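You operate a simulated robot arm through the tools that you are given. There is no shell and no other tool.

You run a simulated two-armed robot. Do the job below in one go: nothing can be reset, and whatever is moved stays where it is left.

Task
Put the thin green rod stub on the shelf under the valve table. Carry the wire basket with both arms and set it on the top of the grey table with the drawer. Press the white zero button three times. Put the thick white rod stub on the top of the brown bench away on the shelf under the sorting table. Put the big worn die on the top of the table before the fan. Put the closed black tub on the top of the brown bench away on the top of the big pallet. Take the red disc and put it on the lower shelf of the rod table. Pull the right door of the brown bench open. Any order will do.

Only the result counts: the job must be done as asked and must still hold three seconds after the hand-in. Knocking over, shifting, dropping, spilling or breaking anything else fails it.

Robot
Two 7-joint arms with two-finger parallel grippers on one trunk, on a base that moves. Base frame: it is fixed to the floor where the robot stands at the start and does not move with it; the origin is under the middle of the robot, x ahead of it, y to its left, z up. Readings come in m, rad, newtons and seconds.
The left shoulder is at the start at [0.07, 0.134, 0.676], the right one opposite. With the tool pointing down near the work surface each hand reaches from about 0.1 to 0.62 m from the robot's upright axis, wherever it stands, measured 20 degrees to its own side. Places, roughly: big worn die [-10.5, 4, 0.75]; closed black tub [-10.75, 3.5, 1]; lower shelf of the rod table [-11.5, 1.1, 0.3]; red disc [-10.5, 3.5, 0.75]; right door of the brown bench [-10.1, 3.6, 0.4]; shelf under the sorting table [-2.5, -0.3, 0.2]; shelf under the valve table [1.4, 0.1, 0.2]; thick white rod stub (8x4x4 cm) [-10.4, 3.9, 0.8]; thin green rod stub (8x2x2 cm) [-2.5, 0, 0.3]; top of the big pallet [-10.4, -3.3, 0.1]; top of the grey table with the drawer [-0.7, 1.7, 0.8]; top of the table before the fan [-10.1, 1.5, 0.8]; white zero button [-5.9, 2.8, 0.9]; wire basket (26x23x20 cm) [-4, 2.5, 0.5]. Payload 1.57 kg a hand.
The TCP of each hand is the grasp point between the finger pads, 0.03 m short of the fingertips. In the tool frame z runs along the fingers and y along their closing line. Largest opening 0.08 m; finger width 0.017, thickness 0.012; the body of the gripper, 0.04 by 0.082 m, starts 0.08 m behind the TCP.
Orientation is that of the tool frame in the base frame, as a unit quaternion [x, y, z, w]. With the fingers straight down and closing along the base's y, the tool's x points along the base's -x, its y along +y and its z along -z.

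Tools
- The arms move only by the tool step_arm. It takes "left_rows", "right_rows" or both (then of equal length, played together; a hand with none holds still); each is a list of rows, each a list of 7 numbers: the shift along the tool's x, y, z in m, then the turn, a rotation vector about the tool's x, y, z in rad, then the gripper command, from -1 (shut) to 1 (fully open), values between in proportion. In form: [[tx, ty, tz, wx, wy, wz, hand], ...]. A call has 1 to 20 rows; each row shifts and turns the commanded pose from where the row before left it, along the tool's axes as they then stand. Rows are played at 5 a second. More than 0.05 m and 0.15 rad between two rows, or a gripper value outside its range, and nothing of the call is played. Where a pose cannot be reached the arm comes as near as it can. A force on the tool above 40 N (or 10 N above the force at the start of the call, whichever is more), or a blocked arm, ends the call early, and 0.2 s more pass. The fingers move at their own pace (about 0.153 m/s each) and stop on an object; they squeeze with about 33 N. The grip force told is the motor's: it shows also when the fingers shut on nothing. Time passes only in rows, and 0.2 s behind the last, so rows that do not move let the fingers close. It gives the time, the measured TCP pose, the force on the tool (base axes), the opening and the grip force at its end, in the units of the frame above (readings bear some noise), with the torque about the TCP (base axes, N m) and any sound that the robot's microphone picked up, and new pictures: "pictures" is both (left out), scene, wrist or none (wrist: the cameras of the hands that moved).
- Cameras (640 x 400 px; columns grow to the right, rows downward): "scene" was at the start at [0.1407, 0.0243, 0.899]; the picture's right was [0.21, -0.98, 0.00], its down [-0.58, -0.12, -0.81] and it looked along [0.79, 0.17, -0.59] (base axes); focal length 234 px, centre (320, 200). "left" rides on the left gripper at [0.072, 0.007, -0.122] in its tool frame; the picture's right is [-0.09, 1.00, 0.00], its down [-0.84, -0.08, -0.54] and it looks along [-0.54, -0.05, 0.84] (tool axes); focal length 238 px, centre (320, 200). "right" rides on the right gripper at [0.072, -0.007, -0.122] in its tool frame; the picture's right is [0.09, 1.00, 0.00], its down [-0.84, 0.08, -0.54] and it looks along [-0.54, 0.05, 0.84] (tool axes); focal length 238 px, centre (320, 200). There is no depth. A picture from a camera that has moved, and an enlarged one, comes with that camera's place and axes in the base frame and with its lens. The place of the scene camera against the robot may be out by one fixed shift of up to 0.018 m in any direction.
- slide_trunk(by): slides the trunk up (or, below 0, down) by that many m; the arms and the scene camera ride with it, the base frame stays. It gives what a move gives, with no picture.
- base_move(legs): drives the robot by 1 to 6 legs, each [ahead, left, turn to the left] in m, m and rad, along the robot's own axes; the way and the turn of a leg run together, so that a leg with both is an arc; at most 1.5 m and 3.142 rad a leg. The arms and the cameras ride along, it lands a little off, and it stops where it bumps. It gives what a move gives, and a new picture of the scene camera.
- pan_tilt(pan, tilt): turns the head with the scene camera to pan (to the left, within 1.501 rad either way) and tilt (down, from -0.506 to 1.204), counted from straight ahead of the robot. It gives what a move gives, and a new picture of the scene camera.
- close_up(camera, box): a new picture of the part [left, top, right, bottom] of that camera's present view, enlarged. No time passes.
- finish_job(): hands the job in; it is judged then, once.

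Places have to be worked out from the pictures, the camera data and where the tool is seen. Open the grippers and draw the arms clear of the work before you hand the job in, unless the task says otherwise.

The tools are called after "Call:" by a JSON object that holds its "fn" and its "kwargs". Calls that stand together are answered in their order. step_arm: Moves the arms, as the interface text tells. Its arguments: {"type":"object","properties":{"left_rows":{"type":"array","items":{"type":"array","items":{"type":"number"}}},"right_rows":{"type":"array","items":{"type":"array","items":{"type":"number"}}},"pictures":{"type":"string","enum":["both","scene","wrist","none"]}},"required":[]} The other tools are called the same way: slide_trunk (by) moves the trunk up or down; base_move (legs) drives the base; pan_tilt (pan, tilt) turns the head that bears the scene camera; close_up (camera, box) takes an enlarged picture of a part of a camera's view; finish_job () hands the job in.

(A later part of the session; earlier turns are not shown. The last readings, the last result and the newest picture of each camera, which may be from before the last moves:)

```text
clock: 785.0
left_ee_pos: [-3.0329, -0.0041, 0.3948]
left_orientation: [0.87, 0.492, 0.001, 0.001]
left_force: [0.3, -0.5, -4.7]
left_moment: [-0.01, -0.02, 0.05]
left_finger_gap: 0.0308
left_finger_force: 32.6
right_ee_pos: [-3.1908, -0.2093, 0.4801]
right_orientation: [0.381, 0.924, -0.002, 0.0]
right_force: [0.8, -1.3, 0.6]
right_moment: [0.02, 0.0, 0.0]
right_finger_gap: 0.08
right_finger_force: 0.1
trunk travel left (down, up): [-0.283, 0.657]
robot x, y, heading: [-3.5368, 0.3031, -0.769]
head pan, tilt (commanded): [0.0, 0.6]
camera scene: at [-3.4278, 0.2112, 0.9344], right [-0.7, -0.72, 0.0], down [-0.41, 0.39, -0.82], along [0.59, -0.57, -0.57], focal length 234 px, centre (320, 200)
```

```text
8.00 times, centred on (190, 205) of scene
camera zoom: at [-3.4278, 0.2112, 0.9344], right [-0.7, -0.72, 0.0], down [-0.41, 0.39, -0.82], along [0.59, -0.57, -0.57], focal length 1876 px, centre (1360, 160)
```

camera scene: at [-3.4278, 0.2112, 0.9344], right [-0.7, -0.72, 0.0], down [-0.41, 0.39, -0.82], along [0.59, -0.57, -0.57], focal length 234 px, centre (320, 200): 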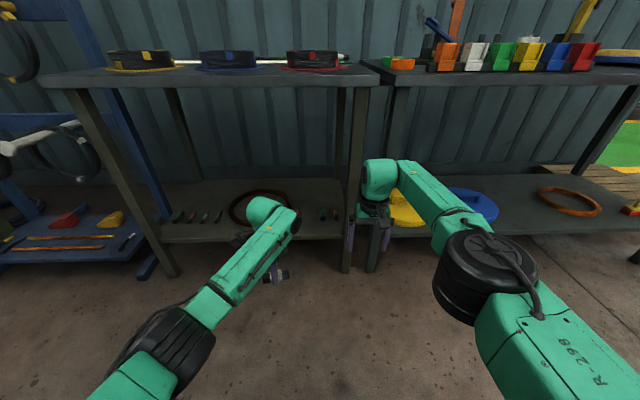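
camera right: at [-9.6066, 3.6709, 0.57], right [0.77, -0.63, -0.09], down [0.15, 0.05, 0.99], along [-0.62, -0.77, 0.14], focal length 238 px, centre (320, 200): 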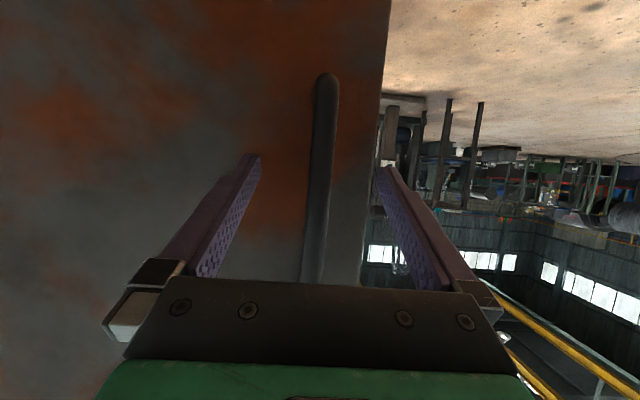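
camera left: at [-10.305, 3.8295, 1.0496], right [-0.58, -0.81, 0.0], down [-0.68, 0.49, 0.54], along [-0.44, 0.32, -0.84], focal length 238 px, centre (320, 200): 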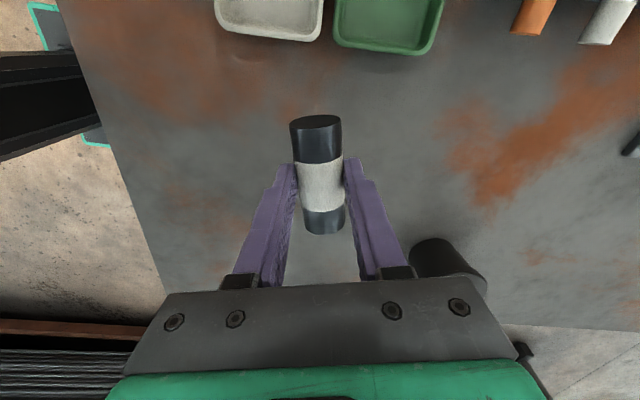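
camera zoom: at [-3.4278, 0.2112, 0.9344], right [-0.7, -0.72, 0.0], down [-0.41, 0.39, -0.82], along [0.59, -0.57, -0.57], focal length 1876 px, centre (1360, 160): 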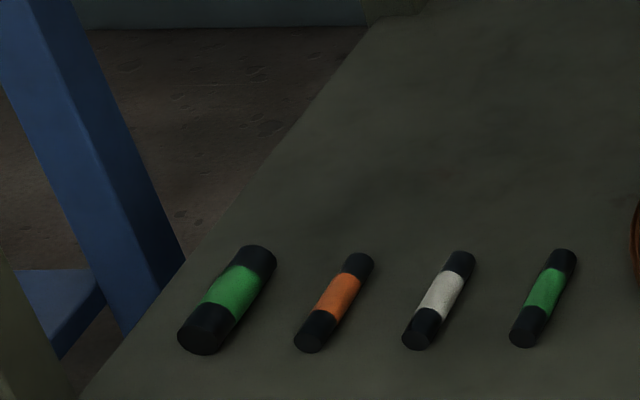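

Now it's clear: from the left — thick green, thin orange, thin white, and the thin green one (rightmost, about (-2.47,-0.045)), their axes pointing toward me. I'll lay the white rod inside the copper ring on the shelf; first I retract the right hand.

Call:
{"fn": "step_arm", "kwargs": {"right_rows": [[0.038, -0.013, 0, 0, 0, 0, 1], [0.038, -0.013, 0, 0, 0, 0, 1], [0.038, -0.013, 0, 0, 0, 0, 1], [0.038, -0.013, 0, 0, 0, 0, 1], [0.038, -0.013, 0, 0, 0, 0, 1], [0.038, -0.013, 0, 0, 0, 0, 1], [0.038, -0.013, 0, 0, 0, 0, 1], [0, 0, 0, 0, 0, 0, 1]], "pictures": "none"}}

Call:
{"fn": "slide_trunk", "kwargs": {"by": -0.13}}

Call:
{"fn": "base_move", "kwargs": {"legs": [[0.15, 0.2, 0]]}}

Call:
{"fn": "close_up", "kwargs": {"camera": "left", "box": [0, 0, 640, 400]}}

```text
clock: 786.8
left_ee_pos: [-3.0329, -0.0039, 0.3948]
left_orientation: [0.871, 0.492, -0.001, 0.0]
left_force: [-0.9, -0.6, -4.0]
left_moment: [-0.01, 0.02, -0.03]
left_finger_gap: 0.0307
left_finger_force: 32.4
right_ee_pos: [-3.4454, -0.0857, 0.4802]
right_orientation: [0.381, 0.925, -0.002, 0.0]
right_force: [-0.8, 1.1, -0.1]
right_moment: [0.01, 0.01, -0.01]
right_finger_gap: 0.08
right_finger_force: 0.1
trunk travel left (down, up): [-0.283, 0.657]
robot x, y, heading: [-3.5338, 0.3048, -0.773]
head pan, tilt (commanded): [0.0, 0.6]
```

```text
clock: 788.4
left_ee_pos: [-3.0324, -0.0026, 0.2662]
left_orientation: [0.871, 0.492, 0.0, 0.0]
left_force: [0.2, -0.5, -5.0]
left_moment: [0.01, -0.02, 0.0]
left_finger_gap: 0.0307
left_finger_force: 33.5
right_ee_pos: [-3.4439, -0.0867, 0.3486]
right_orientation: [0.382, 0.924, -0.002, 0.001]
right_force: [0.3, 0.3, 0.4]
right_moment: [-0.01, 0.01, -0.01]
right_finger_gap: 0.0799
right_finger_force: 0.1
trunk travel left (down, up): [-0.153, 0.787]
robot x, y, heading: [-3.5312, 0.3026, -0.768]
head pan, tilt (commanded): [0.0, 0.6]
```

```text
clock: 790.2
left_ee_pos: [-2.7847, 0.0363, 0.2649]
left_orientation: [0.87, 0.493, 0.001, -0.001]
left_force: [-1.2, 0.3, -4.6]
left_moment: [0.01, -0.02, 0.01]
left_finger_gap: 0.0305
left_finger_force: 33.3
right_ee_pos: [-3.1986, -0.0467, 0.3495]
right_orientation: [0.38, 0.925, -0.001, 0.0]
right_force: [0.6, -0.9, -0.2]
right_moment: [0.01, -0.01, -0.03]
right_finger_gap: 0.0797
right_finger_force: 0.0
trunk travel left (down, up): [-0.153, 0.787]
robot x, y, heading: [-3.2859, 0.3453, -0.773]
head pan, tilt (commanded): [0.0, 0.6]
camera scene: at [-3.1815, 0.2509, 0.8044], right [-0.69, -0.72, 0.0], down [-0.41, 0.39, -0.82], along [0.59, -0.57, -0.57], focal length 234 px, centre (320, 200)
```

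scene: 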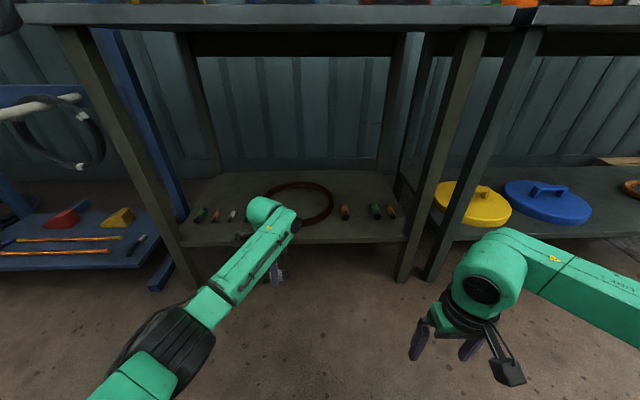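

```text
1.00 times, centred on (320, 200) of left (not enlarged: the box is as wide or as high as the picture)
camera zoom: at [-2.7444, 0.0952, 0.389], right [0.81, -0.59, 0.0], down [-0.5, -0.68, 0.54], along [-0.32, -0.44, -0.84], focal length 238 px, centre (320, 200)
```

zoom: 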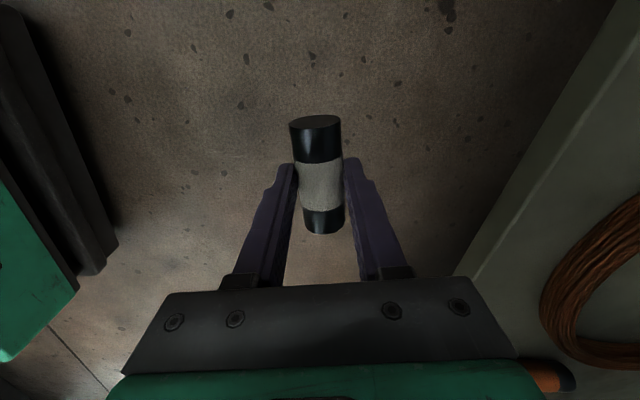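

I raise the trunk 0.05 m for clearance over the ring, and zoom in to re-measure the ring and stubs.

Call:
{"fn": "slide_trunk", "kwargs": {"by": 0.06}}

Call:
{"fn": "close_up", "kwargs": {"camera": "scene", "box": [180, 160, 420, 310]}}

```text
clock: 791.2
left_ee_pos: [-2.7853, 0.0374, 0.3247]
left_orientation: [0.87, 0.493, 0.001, 0.0]
left_force: [0.1, -0.5, -4.9]
left_moment: [0.02, -0.04, 0.05]
left_finger_gap: 0.0307
left_finger_force: 33.1
right_ee_pos: [-3.198, -0.0468, 0.408]
right_orientation: [0.38, 0.925, -0.002, 0.0]
right_force: [0.8, -0.1, -0.3]
right_moment: [-0.01, 0.0, 0.03]
right_finger_gap: 0.0802
right_finger_force: 0.1
trunk travel left (down, up): [-0.213, 0.727]
robot x, y, heading: [-3.285, 0.3436, -0.766]
head pan, tilt (commanded): [0.0, 0.6]
```

```text
2.67 times, centred on (300, 235) of scene
camera zoom: at [-3.1814, 0.2508, 0.8644], right [-0.69, -0.72, 0.0], down [-0.41, 0.39, -0.82], along [0.59, -0.57, -0.57], focal length 625 px, centre (373, 107)
```

zoom: 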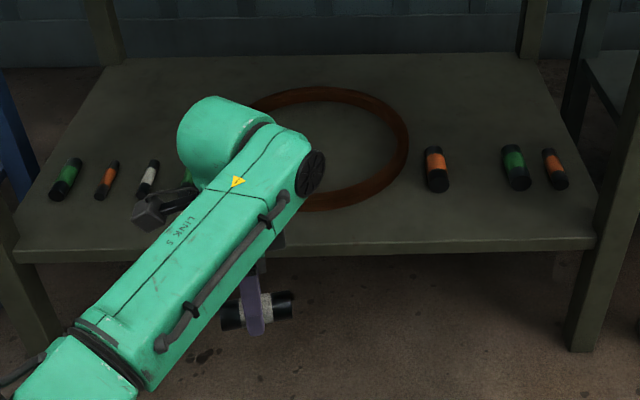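

I'll set the rod inside the ring near (-2.554,-0.258). I shift the right hand inward to clear the table leg, then drive in 0.37 m.

Call:
{"fn": "step_arm", "kwargs": {"right_rows": [[0, 0.034, 0, 0, 0, 0, 1], [0, 0.034, 0, 0, 0, 0, 1], [0, 0.034, 0, 0, 0, 0, 1], [0, 0, 0, 0, 0, 0, 1]], "pictures": "none"}}

Call:
{"fn": "base_move", "kwargs": {"legs": [[0.2, -0.05, 0], [0.17, 0, 0]]}}

Call:
{"fn": "close_up", "kwargs": {"camera": "left", "box": [0, 0, 640, 400]}}

Call:
{"fn": "close_up", "kwargs": {"camera": "scene", "box": [160, 200, 480, 400]}}

```text
clock: 792.2
left_ee_pos: [-2.7862, 0.037, 0.3255]
left_orientation: [0.87, 0.492, 0.001, 0.0]
left_force: [0.0, 0.3, -4.6]
left_moment: [0.06, -0.04, 0.0]
left_finger_gap: 0.0307
left_finger_force: 33.0
right_ee_pos: [-3.1258, 0.0263, 0.407]
right_orientation: [0.381, 0.925, -0.002, 0.0]
right_force: [0.8, -0.7, 0.2]
right_moment: [-0.01, 0.0, -0.02]
right_finger_gap: 0.0798
right_finger_force: 0.0
trunk travel left (down, up): [-0.213, 0.727]
robot x, y, heading: [-3.2869, 0.3413, -0.774]
head pan, tilt (commanded): [0.0, 0.6]
```

```text
clock: 795.0
left_ee_pos: [-2.5626, -0.2561, 0.3256]
left_orientation: [0.872, 0.49, 0.001, -0.001]
left_force: [-0.6, 0.6, -4.6]
left_moment: [-0.04, 0.0, 0.02]
left_finger_gap: 0.0307
left_finger_force: 33.1
right_ee_pos: [-2.9046, -0.2606, 0.4084]
right_orientation: [0.379, 0.925, -0.003, -0.002]
right_force: [-0.9, 0.1, 0.4]
right_moment: [0.02, 0.01, 0.02]
right_finger_gap: 0.0799
right_finger_force: 0.1
trunk travel left (down, up): [-0.213, 0.727]
robot x, y, heading: [-3.0576, 0.0527, -0.776]
head pan, tilt (commanded): [0.0, 0.6]
stopped in leg 2: the robot was blocked; the commanded pose is now the measured one
camera scene: at [-2.9569, -0.0374, 0.8649], right [-0.7, -0.71, 0.0], down [-0.4, 0.39, -0.83], along [0.59, -0.58, -0.56], focal length 234 px, centre (320, 200)
```

scene: 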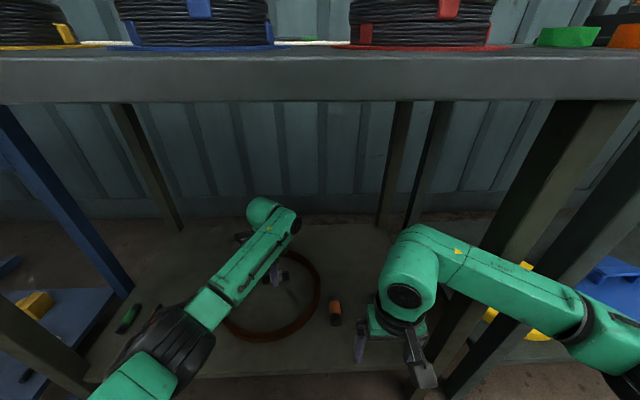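

```text
1.00 times, centred on (320, 200) of left (not enlarged: the box is as wide or as high as the picture)
camera zoom: at [-2.5204, -0.1966, 0.4491], right [0.8, -0.6, 0.0], down [-0.5, -0.68, 0.54], along [-0.32, -0.43, -0.84], focal length 238 px, centre (320, 200)
```

zoom: 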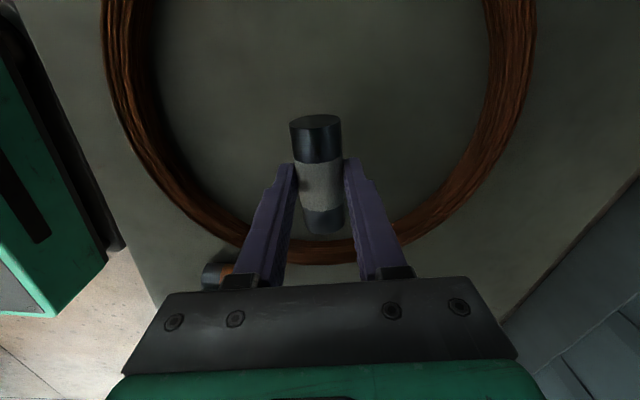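

```text
2.00 times, centred on (320, 300) of scene
camera zoom: at [-2.9569, -0.0374, 0.8649], right [-0.7, -0.71, 0.0], down [-0.4, 0.39, -0.83], along [0.59, -0.58, -0.56], focal length 469 px, centre (320, 0)
```

zoom: 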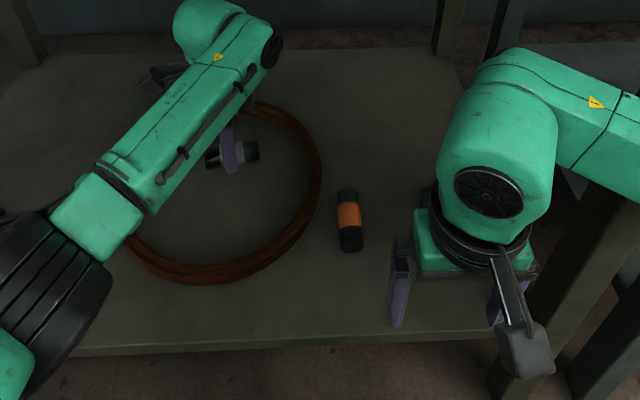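

The rod hangs inside the ring; the base stopped a few millimetres early (something lightly touching), which is fine. I lower the rod with the left arm only.

Call:
{"fn": "step_arm", "kwargs": {"left_rows": [[0, 0, 0.025, 0, 0, 0, -1], [0, 0, 0.025, 0, 0, 0, -1], [0, 0, 0.015, 0, 0, 0, -1], [0, 0, 0, 0, 0, 0, -1]], "pictures": "wrist"}}

Call:
{"fn": "step_arm", "kwargs": {"left_rows": [[0, 0, 0.005, 0, 0, 0, -1], [0, 0, 0, 0, 0, 0, -1]], "pictures": "none"}}

```text
clock: 795.8
left_ee_pos: [-2.5588, -0.2604, 0.2759]
left_orientation: [0.872, 0.489, 0.003, 0.005]
left_force: [-8.9, 10.1, 25.4]
left_moment: [0.53, 0.83, -0.18]
left_finger_gap: 0.0308
left_finger_force: 32.5
right_ee_pos: [-2.9047, -0.2611, 0.4077]
right_orientation: [0.378, 0.926, -0.002, -0.002]
right_force: [1.4, -0.5, -0.1]
right_moment: [0.02, 0.03, 0.01]
right_finger_gap: 0.0798
right_finger_force: 0.0
trunk travel left (down, up): [-0.213, 0.727]
robot x, y, heading: [-3.0598, 0.0504, -0.773]
head pan, tilt (commanded): [0.0, 0.6]
stopped in row 3 (left hand): the force on the tool passed its limit at 56 N (the readings are from after the stop); the commanded pose is now the measured one
camera left: at [-2.518, -0.1995, 0.3988], right [0.8, -0.6, 0.01], down [-0.51, -0.67, 0.54], along [-0.32, -0.44, -0.84], focal length 238 px, centre (320, 200)
```

left: 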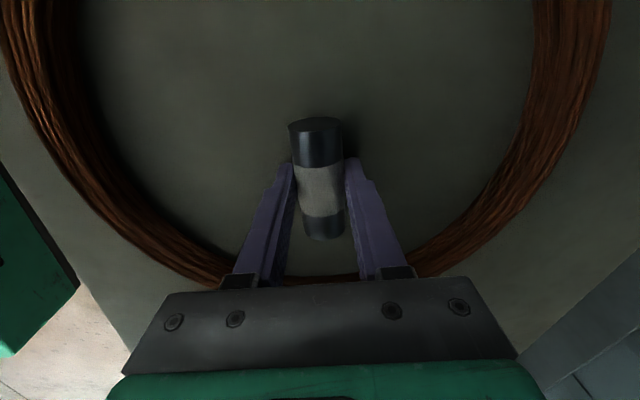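

```text
clock: 796.1
left_ee_pos: [-2.5596, -0.2594, 0.2756]
left_orientation: [0.873, 0.488, 0.004, 0.005]
left_force: [-8.6, 11.5, 25.9]
left_moment: [0.59, 0.84, -0.18]
left_finger_gap: 0.0309
left_finger_force: 33.3
right_ee_pos: [-2.9055, -0.2597, 0.4065]
right_orientation: [0.379, 0.925, -0.002, -0.002]
right_force: [-0.2, 0.9, 0.6]
right_moment: [-0.01, -0.02, 0.02]
right_finger_gap: 0.0799
right_finger_force: 0.0
trunk travel left (down, up): [-0.213, 0.727]
robot x, y, heading: [-3.0633, 0.0544, -0.771]
head pan, tilt (commanded): [0.0, 0.6]
stopped in row 1 (left hand): the force on the tool passed its limit at 44 N (the readings are from after the stop); the commanded pose is now the measured one
```

Contact with the shelf (z≈0.24). I relieve 4 mm and open the fingers gently just enough.

Call:
{"fn": "step_arm", "kwargs": {"left_rows": [[0, 0, -0.004, 0, 0, 0, -1], [0, 0, 0, 0, 0, 0, -1], [0, 0, 0, 0, 0, 0, -0.1], [0, 0, 0, 0, 0, 0, 0.0], [0, 0, 0, 0, 0, 0, 0.15], [0, 0, 0, 0, 0, 0, 0.15]], "pictures": "wrist"}}

```text
clock: 797.5
left_ee_pos: [-2.5572, -0.2591, 0.2768]
left_orientation: [0.873, 0.488, 0.002, 0.004]
left_force: [0.4, 0.4, 0.2]
left_moment: [0.01, 0.0, 0.01]
left_finger_gap: 0.0461
left_finger_force: 0.2
right_ee_pos: [-2.9054, -0.2591, 0.4064]
right_orientation: [0.379, 0.925, -0.002, -0.004]
right_force: [-1.2, -0.3, -0.6]
right_moment: [-0.04, 0.01, -0.03]
right_finger_gap: 0.0799
right_finger_force: 0.1
trunk travel left (down, up): [-0.213, 0.727]
robot x, y, heading: [-3.0594, 0.0516, -0.772]
head pan, tilt (commanded): [0.0, 0.6]
camera left: at [-2.5174, -0.1997, 0.4001], right [0.8, -0.6, 0.01], down [-0.51, -0.67, 0.54], along [-0.32, -0.44, -0.84], focal length 238 px, centre (320, 200)
```

left: 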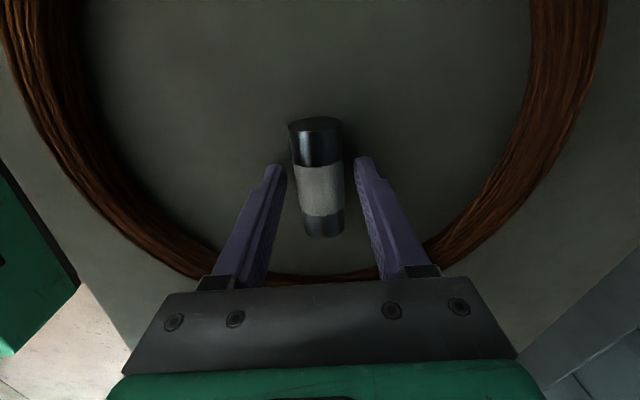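

Released; the rod lies still inside the ring. I raise the hand slowly and check.

Call:
{"fn": "step_arm", "kwargs": {"left_rows": [[0, 0, -0.015, 0, 0, 0, 0.15], [0, 0, -0.02, 0, 0, 0, 0.15], [0, 0, -0.02, 0, 0, 0, 0.15], [0, 0, -0.02, 0, 0, 0, 0.15], [0, 0, 0, 0, 0, 0, 0.15]], "pictures": "both"}}

```text
clock: 798.7
left_ee_pos: [-2.5596, -0.2565, 0.3515]
left_orientation: [0.872, 0.489, 0.003, 0.004]
left_force: [0.4, 0.8, 0.3]
left_moment: [0.0, 0.0, 0.01]
left_finger_gap: 0.0461
left_finger_force: 0.2
right_ee_pos: [-2.9037, -0.2602, 0.4069]
right_orientation: [0.379, 0.925, -0.002, -0.003]
right_force: [0.4, 0.3, -0.2]
right_moment: [0.0, 0.02, -0.01]
right_finger_gap: 0.08
right_finger_force: 0.1
trunk travel left (down, up): [-0.213, 0.727]
robot x, y, heading: [-3.0588, 0.0541, -0.768]
head pan, tilt (commanded): [0.0, 0.6]
camera scene: at [-2.9577, -0.0369, 0.8649], right [-0.7, -0.72, 0.0], down [-0.4, 0.39, -0.83], along [0.59, -0.58, -0.56], focal length 234 px, centre (320, 200)
camera left: at [-2.518, -0.1981, 0.4747], right [0.8, -0.6, 0.01], down [-0.51, -0.67, 0.54], along [-0.32, -0.44, -0.84], focal length 238 px, centre (320, 200)
```

scene: 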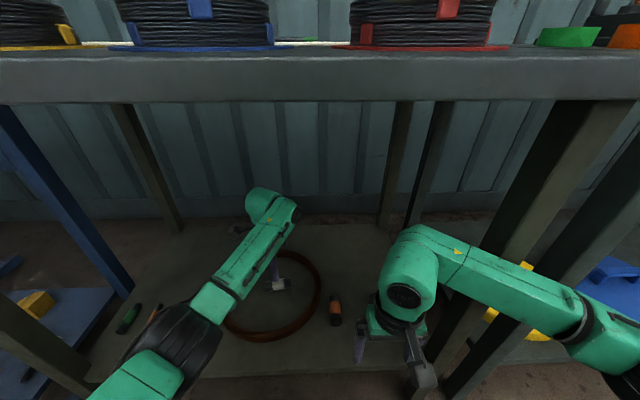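
left: 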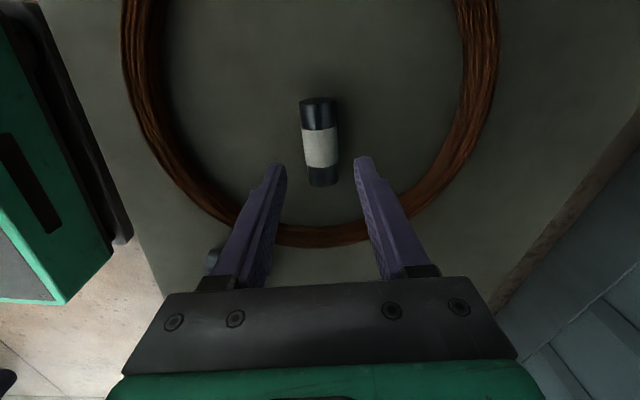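

The white rod rests on the shelf inside the ring. I back out, then turn the left hand to close left-right for the thin green rod.

Call:
{"fn": "base_move", "kwargs": {"legs": [[-0.33, 0.0, 0]]}}

Call:
{"fn": "step_arm", "kwargs": {"left_rows": [[0, 0, 0, 0, 0, -0.135, 1], [0, 0, 0, 0, 0, -0.135, 1], [0, 0, 0, 0, 0, -0.135, 1], [0, 0, 0, 0, 0, -0.135, 1], [0, 0, 0, 0, 0, -0.135, 1], [0, 0, 0, 0, 0, -0.135, 1], [0, 0, 0, 0, 0, -0.135, 1], [0, 0, 0, 0, 0, -0.135, 1], [0, 0, 0, 0, 0, -0.135, 1], [0, 0, 0, 0, 0, -0.135, 1], [0, 0, 0, 0, 0, 0, 1]], "pictures": "both"}}

```text
clock: 800.9
left_ee_pos: [-2.7942, -0.0279, 0.349]
left_orientation: [0.871, 0.49, 0.003, 0.004]
left_force: [-0.3, -0.4, 0.2]
left_moment: [0.0, -0.02, 0.01]
left_finger_gap: 0.046
left_finger_force: 0.0
right_ee_pos: [-3.1388, -0.031, 0.4056]
right_orientation: [0.377, 0.926, -0.001, -0.004]
right_force: [-0.9, -0.1, 0.1]
right_moment: [-0.02, -0.01, 0.02]
right_finger_gap: 0.0799
right_finger_force: 0.1
trunk travel left (down, up): [-0.213, 0.727]
robot x, y, heading: [-3.2931, 0.2796, -0.767]
head pan, tilt (commanded): [0.0, 0.6]
camera scene: at [-3.1914, 0.191, 0.8646], right [-0.7, -0.72, 0.0], down [-0.41, 0.39, -0.83], along [0.59, -0.57, -0.56], focal length 234 px, centre (320, 200)
```

scene: 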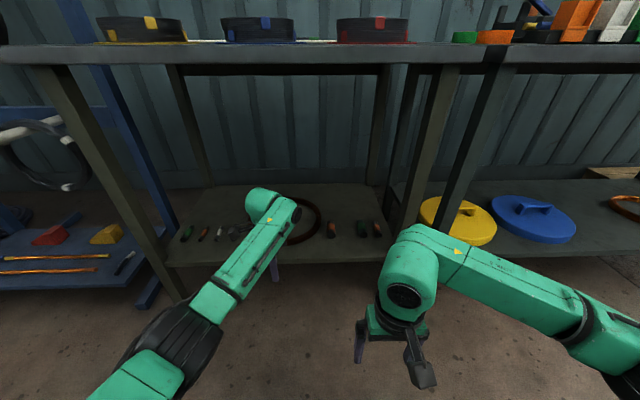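

```text
clock: 803.3
left_ee_pos: [-2.7944, -0.0268, 0.3485]
left_orientation: [0.374, 0.927, 0.001, 0.004]
left_force: [-0.5, 0.4, 0.1]
left_moment: [-0.03, 0.0, 0.02]
left_finger_gap: 0.08
left_finger_force: 0.0
right_ee_pos: [-3.1375, -0.031, 0.4057]
right_orientation: [0.379, 0.926, -0.002, -0.005]
right_force: [-0.7, -0.4, 1.0]
right_moment: [0.02, -0.03, 0.0]
right_finger_gap: 0.0797
right_finger_force: 0.1
trunk travel left (down, up): [-0.213, 0.727]
robot x, y, heading: [-3.2959, 0.2821, -0.771]
head pan, tilt (commanded): [0.0, 0.6]
camera scene: at [-3.1913, 0.191, 0.8645], right [-0.7, -0.72, 0.0], down [-0.41, 0.39, -0.82], along [0.59, -0.57, -0.57], focal length 234 px, centre (320, 200)
camera left: at [-2.8423, 0.0285, 0.4723], right [0.76, 0.65, 0.0], down [0.54, -0.63, 0.55], along [0.36, -0.41, -0.84], focal length 238 px, centre (320, 200)
```

scene: 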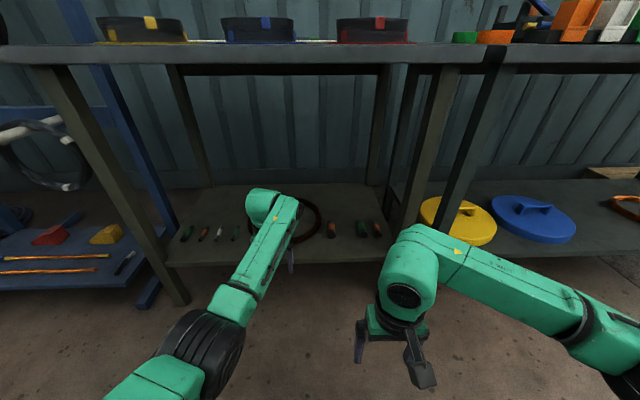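
left: 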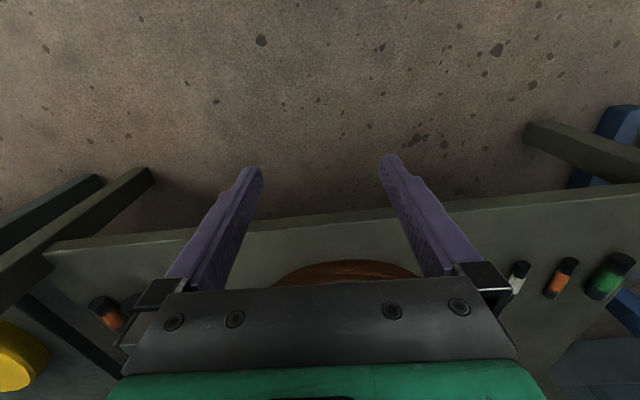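

I zoom in on the stubs again to locate the thin green one precisely.

Call:
{"fn": "close_up", "kwargs": {"camera": "scene", "box": [160, 190, 340, 302]}}

```text
3.56 times, centred on (250, 246) of scene
camera zoom: at [-3.1913, 0.191, 0.8645], right [-0.7, -0.72, 0.0], down [-0.41, 0.39, -0.82], along [0.59, -0.57, -0.57], focal length 834 px, centre (569, 36)
```

zoom: 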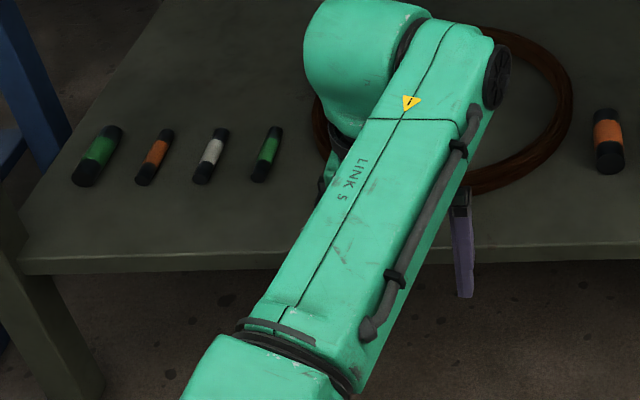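

The thin green rod's centre is about (-2.486,-0.037), axis slightly turned from my heading. I trim the hand (0.08 m left, -0.1 rad yaw) and move the base in.

Call:
{"fn": "step_arm", "kwargs": {"left_rows": [[0, 0.027, 0, 0, 0, -0.05, 1], [0, 0.027, 0, 0, 0, -0.05, 1], [0, 0.026, 0, 0, 0, 0, 1], [0, 0, 0, 0, 0, 0, 1]], "pictures": "none"}}

Call:
{"fn": "base_move", "kwargs": {"legs": [[0.22, 0.125, 0]]}}

Call:
{"fn": "close_up", "kwargs": {"camera": "left", "box": [0, 0, 640, 400]}}

```text
clock: 804.3
left_ee_pos: [-2.7411, 0.0321, 0.3481]
left_orientation: [0.328, 0.945, 0.0, 0.004]
left_force: [0.1, 0.3, 0.1]
left_moment: [-0.01, -0.01, -0.02]
left_finger_gap: 0.08
left_finger_force: 0.1
right_ee_pos: [-3.1388, -0.0319, 0.4049]
right_orientation: [0.378, 0.926, -0.001, -0.004]
right_force: [0.4, -1.0, 0.8]
right_moment: [0.01, 0.01, 0.02]
right_finger_gap: 0.08
right_finger_force: 0.2
trunk travel left (down, up): [-0.213, 0.727]
robot x, y, heading: [-3.2928, 0.2816, -0.769]
head pan, tilt (commanded): [0.0, 0.6]
```

```text
clock: 806.1
left_ee_pos: [-2.4996, -0.0338, 0.3485]
left_orientation: [0.329, 0.944, -0.001, 0.004]
left_force: [0.0, 0.2, -0.5]
left_moment: [-0.01, -0.02, 0.0]
left_finger_gap: 0.0803
left_finger_force: 0.1
right_ee_pos: [-2.8962, -0.0965, 0.4054]
right_orientation: [0.379, 0.925, -0.001, -0.004]
right_force: [-1.1, 0.7, 0.1]
right_moment: [0.0, -0.01, -0.02]
right_finger_gap: 0.0801
right_finger_force: 0.1
trunk travel left (down, up): [-0.213, 0.727]
robot x, y, heading: [-3.0541, 0.2217, -0.772]
head pan, tilt (commanded): [0.0, 0.6]
camera scene: at [-2.9486, 0.1266, 0.8645], right [-0.7, -0.72, 0.0], down [-0.4, 0.39, -0.82], along [0.59, -0.58, -0.57], focal length 234 px, centre (320, 200)
```

scene: 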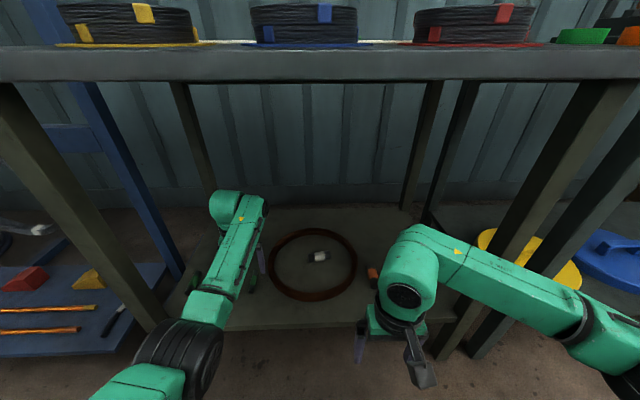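

```text
1.00 times, centred on (320, 200) of left (not enlarged: the box is as wide or as high as the picture)
camera zoom: at [-2.5526, 0.018, 0.4714], right [0.69, 0.72, 0.0], down [0.6, -0.58, 0.55], along [0.4, -0.38, -0.84], focal length 238 px, centre (320, 200)
```

zoom: 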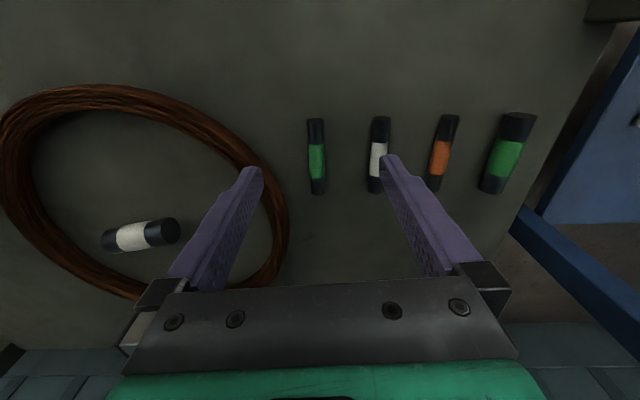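

Excellent view: the thin green rod is centred between the fingers, 0.019 m further forward. I narrow the opening to 0.036 m, shift forward and lower to just above the shelf.

Call:
{"fn": "step_arm", "kwargs": {"left_rows": [[-0.019, -0.003, 0, 0, 0, 0, -0.1], [0, 0, 0, 0, 0, 0, -0.1], [0, 0, 0.025, 0, 0, 0, -0.1], [0, 0, 0.025, 0, 0, 0, -0.1], [0, 0, 0, 0, 0, 0, -0.1]], "pictures": "wrist"}}

```text
clock: 807.3
left_ee_pos: [-2.4851, -0.0487, 0.3]
left_orientation: [0.33, 0.944, -0.001, 0.003]
left_force: [1.2, 0.9, -0.5]
left_moment: [0.02, 0.0, 0.01]
left_finger_gap: 0.0362
left_finger_force: 0.0
right_ee_pos: [-2.8964, -0.0956, 0.4062]
right_orientation: [0.38, 0.925, -0.002, -0.004]
right_force: [0.4, -0.3, -0.5]
right_moment: [-0.01, -0.03, 0.0]
right_finger_gap: 0.0799
right_finger_force: 0.0
trunk travel left (down, up): [-0.213, 0.727]
robot x, y, heading: [-3.052, 0.2161, -0.775]
head pan, tilt (commanded): [0.0, 0.6]
camera left: at [-2.5388, 0.0033, 0.4225], right [0.69, 0.72, 0.0], down [0.6, -0.58, 0.55], along [0.4, -0.38, -0.84], focal length 238 px, centre (320, 200)
```

left: 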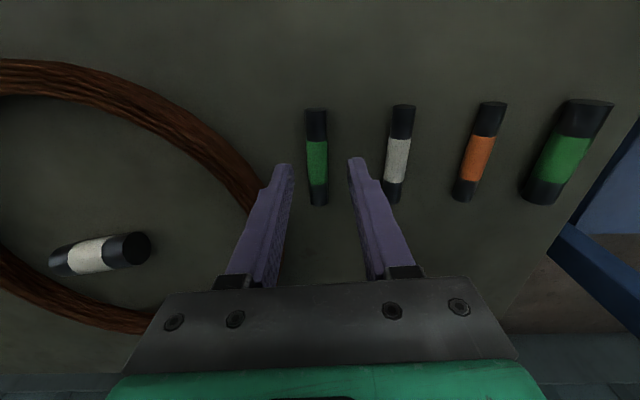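

Centred. I lower the last 2.3 cm and close on the rod.

Call:
{"fn": "step_arm", "kwargs": {"left_rows": [[0, -0.002, 0.012, 0, 0, 0, -0.1], [0, 0, 0.011, 0, 0, 0, -0.1], [0, 0, 0, 0, 0, 0, -0.1]], "pictures": "none"}}

Call:
{"fn": "step_arm", "kwargs": {"left_rows": [[0, 0, 0, 0, 0, 0, -0.6], [0, 0, 0, 0, 0, 0, -1], [0, 0, 0, 0, 0, 0, -1]], "pictures": "wrist"}}

```text
clock: 808.1
left_ee_pos: [-2.4859, -0.0498, 0.2755]
left_orientation: [0.33, 0.944, 0.0, 0.004]
left_force: [0.1, 0.0, -0.4]
left_moment: [-0.03, 0.02, -0.02]
left_finger_gap: 0.0361
left_finger_force: 0.0
right_ee_pos: [-2.8961, -0.0961, 0.4067]
right_orientation: [0.38, 0.925, -0.001, -0.004]
right_force: [-0.5, -0.2, 0.2]
right_moment: [0.01, -0.02, -0.03]
right_finger_gap: 0.0803
right_finger_force: 0.1
trunk travel left (down, up): [-0.213, 0.727]
robot x, y, heading: [-3.0553, 0.2173, -0.774]
head pan, tilt (commanded): [0.0, 0.6]
```

```text
clock: 808.9
left_ee_pos: [-2.4863, -0.05, 0.2757]
left_orientation: [0.33, 0.944, -0.002, 0.004]
left_force: [0.4, -0.5, 0.4]
left_moment: [-0.01, -0.02, 0.0]
left_finger_gap: 0.0145
left_finger_force: 30.5
right_ee_pos: [-2.8961, -0.0952, 0.4054]
right_orientation: [0.379, 0.925, -0.002, -0.004]
right_force: [-0.3, -0.1, 0.7]
right_moment: [-0.01, 0.01, 0.02]
right_finger_gap: 0.0802
right_finger_force: 0.0
trunk travel left (down, up): [-0.213, 0.727]
robot x, y, heading: [-3.0561, 0.2161, -0.774]
head pan, tilt (commanded): [0.0, 0.6]
camera left: at [-2.5403, 0.0022, 0.3989], right [0.69, 0.72, 0.0], down [0.6, -0.58, 0.55], along [0.4, -0.38, -0.84], focal length 238 px, centre (320, 200)
```

left: 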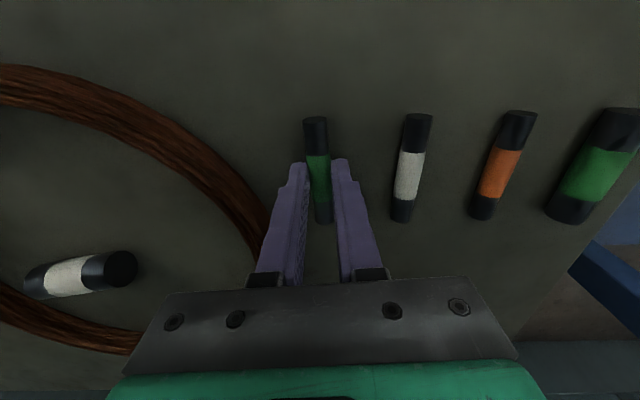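

Gripped (0.0145 m). I lift it 6 cm and back out from under the table.

Call:
{"fn": "step_arm", "kwargs": {"left_rows": [[0, 0, -0.015, 0, 0, 0, -1], [0, 0, -0.02, 0, 0, 0, -1], [0, 0, -0.025, 0, 0, 0, -1], [0, 0, 0, 0, 0, 0, -1]], "pictures": "wrist"}}

Call:
{"fn": "base_move", "kwargs": {"legs": [[-0.35, 0, 0]]}}

```text
clock: 809.9
left_ee_pos: [-2.4843, -0.0476, 0.3368]
left_orientation: [0.33, 0.944, 0.0, 0.004]
left_force: [0.4, 0.5, -1.5]
left_moment: [0.0, 0.0, -0.03]
left_finger_gap: 0.0144
left_finger_force: 30.3
right_ee_pos: [-2.8964, -0.0955, 0.4068]
right_orientation: [0.379, 0.925, -0.001, -0.004]
right_force: [-0.1, 0.3, 0.3]
right_moment: [-0.01, 0.0, 0.01]
right_finger_gap: 0.0798
right_finger_force: 0.1
trunk travel left (down, up): [-0.213, 0.727]
robot x, y, heading: [-3.0534, 0.2213, -0.771]
head pan, tilt (commanded): [0.0, 0.6]
camera left: at [-2.5392, 0.0024, 0.4586], right [0.69, 0.72, 0.0], down [0.6, -0.58, 0.55], along [0.4, -0.38, -0.84], focal length 238 px, centre (320, 200)
```

left: 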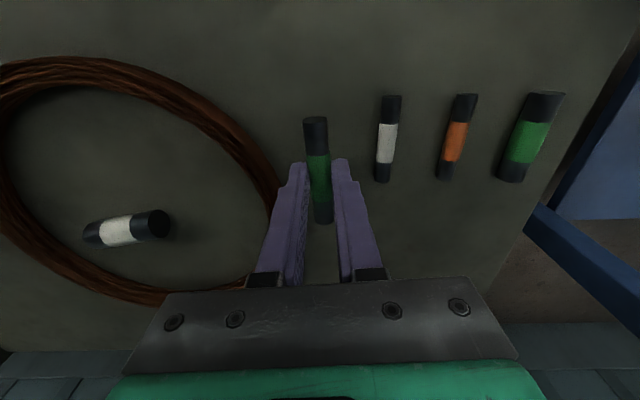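

```text
clock: 812.2
left_ee_pos: [-2.7343, 0.1944, 0.3359]
left_orientation: [0.33, 0.944, -0.001, 0.004]
left_force: [0.5, 0.1, -0.9]
left_moment: [0.02, 0.0, -0.01]
left_finger_gap: 0.0143
left_finger_force: 31.1
right_ee_pos: [-3.1441, 0.1465, 0.4056]
right_orientation: [0.379, 0.925, -0.001, -0.004]
right_force: [0.1, -0.2, 0.0]
right_moment: [0.01, 0.03, -0.02]
right_finger_gap: 0.0801
right_finger_force: 0.0
trunk travel left (down, up): [-0.213, 0.727]
robot x, y, heading: [-3.3018, 0.4599, -0.774]
head pan, tilt (commanded): [0.0, 0.6]
camera scene: at [-3.1972, 0.3694, 0.8645], right [-0.7, -0.72, 0.0], down [-0.4, 0.39, -0.82], along [0.59, -0.58, -0.57], focal length 234 px, centre (320, 200)
```

scene: 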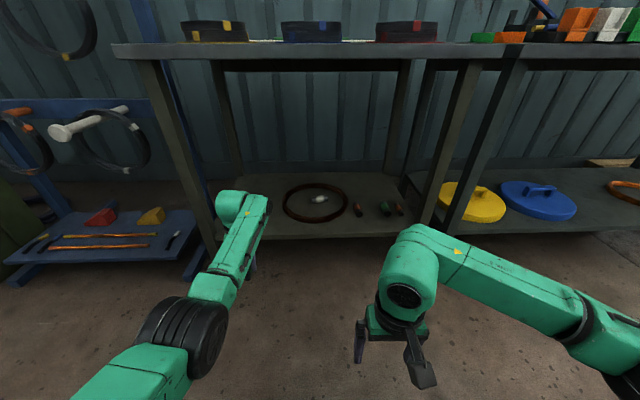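

I have the thin green rod. For the trip I extend the right hand forward (narrower elbows) and raise the trunk fully.

Call:
{"fn": "step_arm", "kwargs": {"right_rows": [[-0.035, 0, 0, 0, 0, 0, 0], [-0.035, 0, 0, 0, 0, 0, -1], [-0.035, 0, 0, 0, 0, 0, -1], [-0.035, 0, 0, 0, 0, 0, -1], [-0.035, 0, 0, 0, 0, 0, -1], [-0.035, 0, 0, 0, 0, 0, -1], [-0.03, 0, 0, 0, 0, 0, -1], [0, 0, 0, 0, 0, 0, -1]], "pictures": "none"}}

Call:
{"fn": "slide_trunk", "kwargs": {"by": 0.4}}

Call:
{"fn": "slide_trunk", "kwargs": {"by": 0.32}}

Call:
{"fn": "base_move", "kwargs": {"legs": [[0, 0, 1.624]]}}

```text
clock: 814.0
left_ee_pos: [-2.7342, 0.195, 0.3349]
left_orientation: [0.329, 0.944, 0.0, 0.003]
left_force: [-0.2, -0.3, -0.1]
left_moment: [0.03, -0.02, 0.04]
left_finger_gap: 0.0144
left_finger_force: 30.6
right_ee_pos: [-2.9745, -0.0242, 0.4058]
right_orientation: [0.378, 0.926, -0.001, -0.004]
right_force: [-0.3, 0.6, -0.5]
right_moment: [-0.02, -0.01, 0.0]
right_finger_gap: 0.0
right_finger_force: 20.7
trunk travel left (down, up): [-0.213, 0.727]
robot x, y, heading: [-3.3031, 0.458, -0.772]
head pan, tilt (commanded): [0.0, 0.6]
```

```text
clock: 817.8
left_ee_pos: [-2.7344, 0.1944, 0.7355]
left_orientation: [0.33, 0.944, 0.0, 0.004]
left_force: [0.0, 0.0, -0.1]
left_moment: [0.0, 0.0, 0.02]
left_finger_gap: 0.0143
left_finger_force: 30.5
right_ee_pos: [-2.9748, -0.0225, 0.8064]
right_orientation: [0.379, 0.925, -0.001, -0.004]
right_force: [0.2, 0.8, -0.6]
right_moment: [0.02, 0.03, -0.01]
right_finger_gap: 0.0
right_finger_force: 21.2
trunk travel left (down, up): [-0.613, 0.327]
robot x, y, heading: [-3.2995, 0.4602, -0.774]
head pan, tilt (commanded): [0.0, 0.6]
```

```text
clock: 821.0
left_ee_pos: [-2.7338, 0.1935, 1.0544]
left_orientation: [0.329, 0.944, 0.0, 0.004]
left_force: [0.4, 0.2, -1.2]
left_moment: [0.01, -0.01, 0.05]
left_finger_gap: 0.0144
left_finger_force: 30.4
right_ee_pos: [-2.9756, -0.0232, 1.1258]
right_orientation: [0.38, 0.925, -0.002, -0.004]
right_force: [0.5, 0.5, -0.1]
right_moment: [0.0, 0.02, 0.0]
right_finger_gap: 0.0
right_finger_force: 21.7
trunk travel left (down, up): [-0.933, 0.007]
robot x, y, heading: [-3.305, 0.459, -0.772]
head pan, tilt (commanded): [0.0, 0.6]
```

```text
clock: 825.3
left_ee_pos: [-3.0709, 1.0434, 1.0553]
left_orientation: [-0.462, 0.887, 0.003, 0.003]
left_force: [-0.3, -0.2, -1.5]
left_moment: [0.0, -0.01, -0.01]
left_finger_gap: 0.0143
left_finger_force: 30.5
right_ee_pos: [-2.8388, 0.8157, 1.1266]
right_orientation: [-0.415, 0.91, -0.004, -0.002]
right_force: [0.0, -0.7, -0.3]
right_moment: [0.03, 0.01, 0.01]
right_finger_gap: 0.0002
right_finger_force: 21.0
trunk travel left (down, up): [-0.933, 0.007]
robot x, y, heading: [-3.3041, 0.4588, 0.86]
head pan, tilt (commanded): [0.0, 0.6]
camera scene: at [-3.2053, 0.5713, 1.5845], right [0.76, -0.65, 0.0], down [-0.37, -0.43, -0.82], along [0.54, 0.62, -0.57], focal length 234 px, centre (320, 200)
```

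scene: 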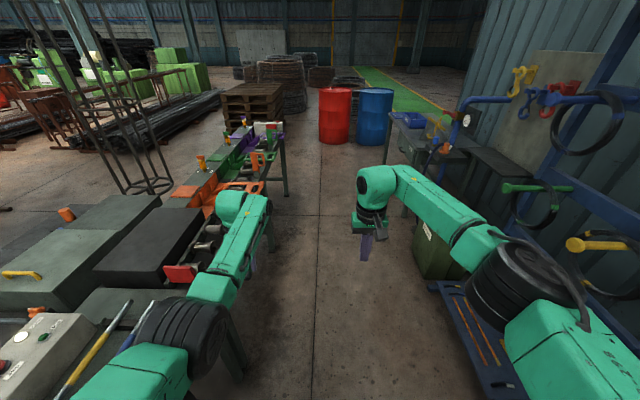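

I'm aligned with the aisle. I shift right 0.17 m to its centre, then drive ahead along it.

Call:
{"fn": "base_move", "kwargs": {"legs": [[0, -0.17, 0], [1.4, 0, 0]]}}

```text
clock: 833.5
left_ee_pos: [-1.9891, 2.0122, 1.0554]
left_orientation: [-0.458, 0.889, 0.003, 0.003]
left_force: [0.0, 0.0, -0.7]
left_moment: [0.02, -0.02, 0.01]
left_finger_gap: 0.0143
left_finger_force: 30.8
right_ee_pos: [-1.7601, 1.7812, 1.1256]
right_orientation: [-0.408, 0.913, -0.003, -0.003]
right_force: [-0.6, 0.2, 1.3]
right_moment: [0.05, -0.05, 0.01]
right_finger_gap: 0.0
right_finger_force: 21.7
trunk travel left (down, up): [-0.933, 0.007]
robot x, y, heading: [-2.2255, 1.4326, 0.85]
head pan, tilt (commanded): [0.0, 0.6]
camera scene: at [-2.1302, 1.5411, 1.5846], right [0.75, -0.66, 0.0], down [-0.37, -0.42, -0.83], along [0.55, 0.62, -0.56], focal length 234 px, centre (320, 200)
```

scene: 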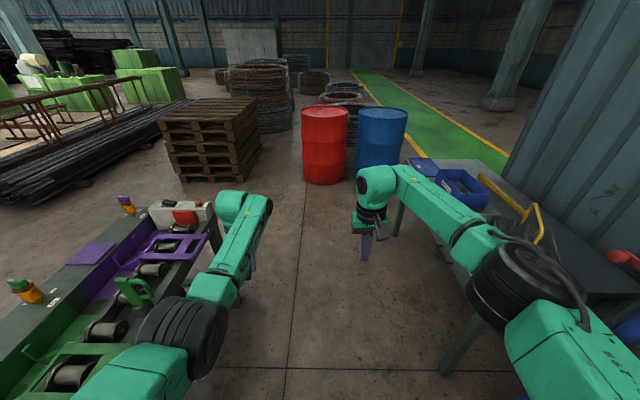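

The basket still stands on the grey table. I continue out of the aisle and through the lane between barrels and partition toward the walkway.

Call:
{"fn": "base_move", "kwargs": {"legs": [[1.4, 0, 0], [0.95, -0.298, 0], [0, 0, -1.37], [0.9, 0, 0]]}}

```text
clock: 853.0
left_ee_pos: [0.9342, 2.4303, 1.0555]
left_orientation: [0.21, 0.978, 0.0, 0.005]
left_force: [0.4, -0.1, -1.6]
left_moment: [0.01, -0.03, -0.02]
left_finger_gap: 0.0144
left_finger_force: 30.3
right_ee_pos: [0.7525, 2.1611, 1.1263]
right_orientation: [0.262, 0.965, -0.001, -0.004]
right_force: [-0.5, 0.2, -0.3]
right_moment: [-0.01, 0.0, 0.03]
right_finger_gap: 0.0002
right_finger_force: 21.2
trunk travel left (down, up): [-0.933, 0.007]
robot x, y, heading: [0.3211, 2.5537, -0.523]
head pan, tilt (commanded): [0.0, 0.6]
camera scene: at [0.4428, 2.4856, 1.5846], right [-0.5, -0.86, 0.0], down [-0.49, 0.28, -0.83], along [0.71, -0.41, -0.56], focal length 234 px, centre (320, 200)
```

scene: 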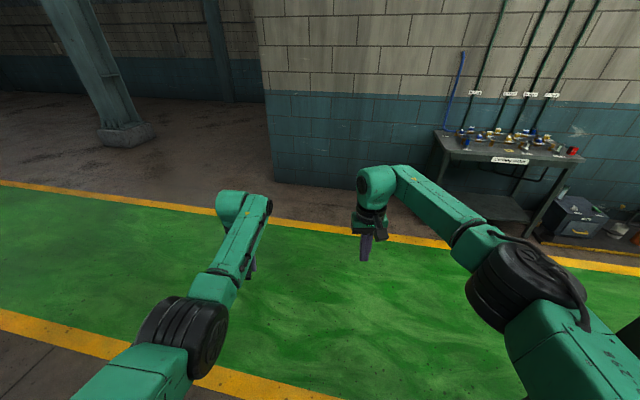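

The valve table is in view; its front legs are at about (0.89,-0.08) and (1.52,0.61). I drive out onto the walkway and line up in front of it, still 0.85 m back.

Call:
{"fn": "base_move", "kwargs": {"legs": [[0.7, 0, 0], [0, 0, -0.22], [0.5, -1.13, 0]]}}

Call:
{"fn": "pan_tilt", "kwargs": {"pan": 0.0, "tilt": 0.7}}

```text
clock: 863.4
left_ee_pos: [1.1244, 0.7814, 1.0562]
left_orientation: [0.314, 0.95, 0.0, 0.003]
left_force: [0.5, -0.2, 0.0]
left_moment: [-0.02, 0.0, -0.01]
left_finger_gap: 0.0145
left_finger_force: 30.8
right_ee_pos: [0.8909, 0.5562, 1.1268]
right_orientation: [0.363, 0.932, -0.001, -0.004]
right_force: [0.2, 0.6, -0.6]
right_moment: [-0.01, -0.01, 0.0]
right_finger_gap: 0.0
right_finger_force: 20.8
trunk travel left (down, up): [-0.933, 0.007]
robot x, y, heading: [0.5484, 1.0288, -0.742]
head pan, tilt (commanded): [0.0, 0.6]
camera scene: at [0.6561, 0.9413, 1.5845], right [-0.67, -0.74, 0.0], down [-0.42, 0.38, -0.82], along [0.61, -0.56, -0.57], focal length 234 px, centre (320, 200)
```

scene: 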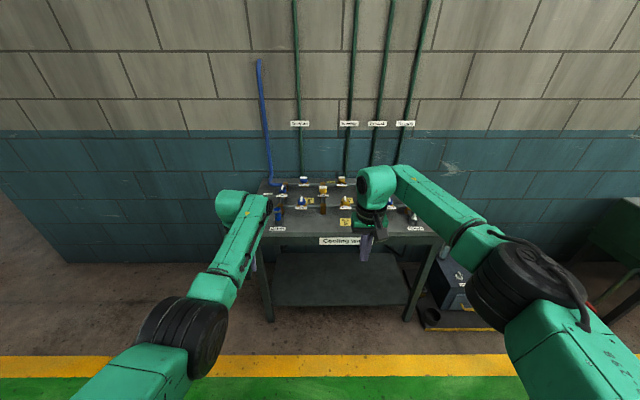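

```text
clock: 864.1
left_ee_pos: [1.1241, 0.7815, 1.0559]
left_orientation: [0.313, 0.95, 0.0, 0.003]
left_force: [0.4, 1.2, -0.7]
left_moment: [-0.03, -0.01, -0.02]
left_finger_gap: 0.0146
left_finger_force: 30.6
right_ee_pos: [0.8902, 0.5571, 1.1263]
right_orientation: [0.363, 0.932, -0.002, -0.004]
right_force: [0.2, 0.3, 0.2]
right_moment: [0.0, -0.02, 0.01]
right_finger_gap: 0.0001
right_finger_force: 21.2
trunk travel left (down, up): [-0.933, 0.007]
robot x, y, heading: [0.5476, 1.0295, -0.742]
head pan, tilt (commanded): [0.0, 0.7]
camera scene: at [0.6533, 0.9429, 1.5759], right [-0.67, -0.74, 0.0], down [-0.48, 0.43, -0.77], along [0.57, -0.52, -0.64], focal length 234 px, centre (320, 200)
```

scene: 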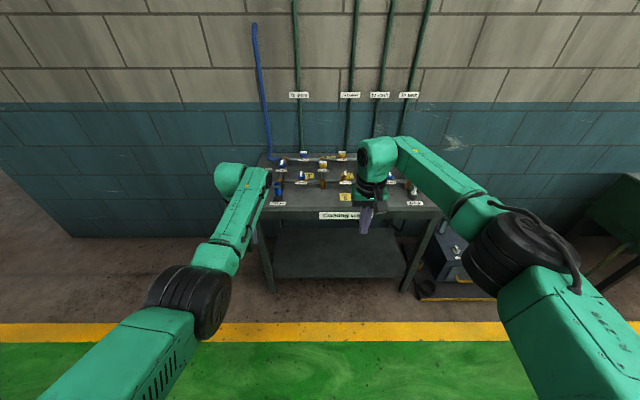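

The shelf under the valve table is empty. I shift right 0.25 m to centre the left hand on it and lower the trunk to shelf level.

Call:
{"fn": "base_move", "kwargs": {"legs": [[0, -0.25, 0]]}}

Call:
{"fn": "slide_trunk", "kwargs": {"by": -0.4}}

Call:
{"fn": "slide_trunk", "kwargs": {"by": -0.33}}

Call:
{"fn": "pan_tilt", "kwargs": {"pan": 0.0, "tilt": 0.5}}

```text
clock: 865.9
left_ee_pos: [0.9593, 0.6003, 1.054]
left_orientation: [0.314, 0.949, -0.001, 0.004]
left_force: [0.8, -0.4, -1.6]
left_moment: [0.0, 0.0, 0.0]
left_finger_gap: 0.0145
left_finger_force: 30.4
right_ee_pos: [0.7241, 0.376, 1.1268]
right_orientation: [0.364, 0.931, -0.003, -0.006]
right_force: [-0.1, 0.2, 1.2]
right_moment: [0.01, 0.03, -0.03]
right_finger_gap: 0.0001
right_finger_force: 21.1
trunk travel left (down, up): [-0.933, 0.007]
robot x, y, heading: [0.38, 0.8444, -0.741]
head pan, tilt (commanded): [0.0, 0.7]
camera scene: at [0.4897, 0.7637, 1.5759], right [-0.68, -0.74, 0.0], down [-0.48, 0.43, -0.76], along [0.56, -0.52, -0.64], focal length 234 px, centre (320, 200)
```

scene: 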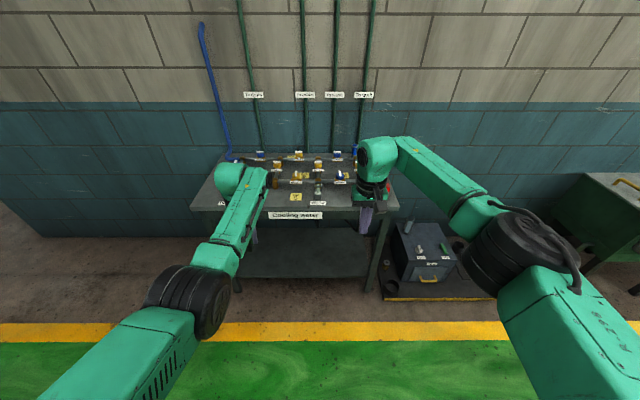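

```text
clock: 869.7
left_ee_pos: [0.9579, 0.5991, 0.6562]
left_orientation: [0.315, 0.949, 0.0, 0.003]
left_force: [-0.6, -0.6, -1.4]
left_moment: [0.01, -0.01, -0.03]
left_finger_gap: 0.0143
left_finger_force: 30.6
right_ee_pos: [0.7235, 0.3743, 0.727]
right_orientation: [0.364, 0.932, -0.001, -0.004]
right_force: [-0.1, -0.1, -0.7]
right_moment: [0.03, 0.02, 0.03]
right_finger_gap: 0.0003
right_finger_force: 21.6
trunk travel left (down, up): [-0.533, 0.407]
robot x, y, heading: [0.384, 0.8451, -0.738]
head pan, tilt (commanded): [0.0, 0.7]
```

```text
clock: 873.0
left_ee_pos: [0.9572, 0.5993, 0.3256]
left_orientation: [0.314, 0.949, 0.0, 0.004]
left_force: [0.3, 0.3, -1.2]
left_moment: [-0.05, 0.0, 0.01]
left_finger_gap: 0.0141
left_finger_force: 30.6
right_ee_pos: [0.7239, 0.3741, 0.3967]
right_orientation: [0.365, 0.931, -0.001, -0.003]
right_force: [0.2, 0.3, -0.2]
right_moment: [-0.01, 0.01, -0.03]
right_finger_gap: 0.0
right_finger_force: 21.0
trunk travel left (down, up): [-0.203, 0.737]
robot x, y, heading: [0.3808, 0.8446, -0.743]
head pan, tilt (commanded): [0.0, 0.7]
```

```text
clock: 873.7
left_ee_pos: [0.9579, 0.5989, 0.3253]
left_orientation: [0.314, 0.95, 0.001, 0.003]
left_force: [0.2, -0.2, -0.6]
left_moment: [0.0, 0.03, 0.0]
left_finger_gap: 0.0143
left_finger_force: 31.0
right_ee_pos: [0.7238, 0.3734, 0.3958]
right_orientation: [0.365, 0.931, -0.001, -0.004]
right_force: [-0.1, -0.3, -0.2]
right_moment: [0.0, 0.01, 0.0]
right_finger_gap: 0.0
right_finger_force: 21.2
trunk travel left (down, up): [-0.203, 0.737]
robot x, y, heading: [0.3848, 0.8425, -0.739]
head pan, tilt (commanded): [0.0, 0.499]
camera scene: at [0.4913, 0.757, 0.8635], right [-0.68, -0.74, 0.0], down [-0.35, 0.32, -0.88], along [0.65, -0.59, -0.48], focal length 234 px, centre (320, 200)
```

scene: 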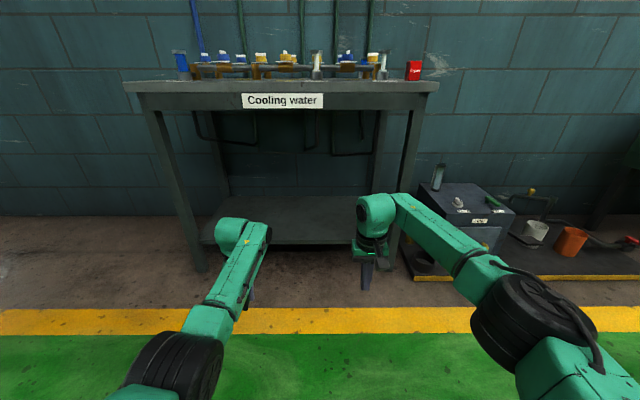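

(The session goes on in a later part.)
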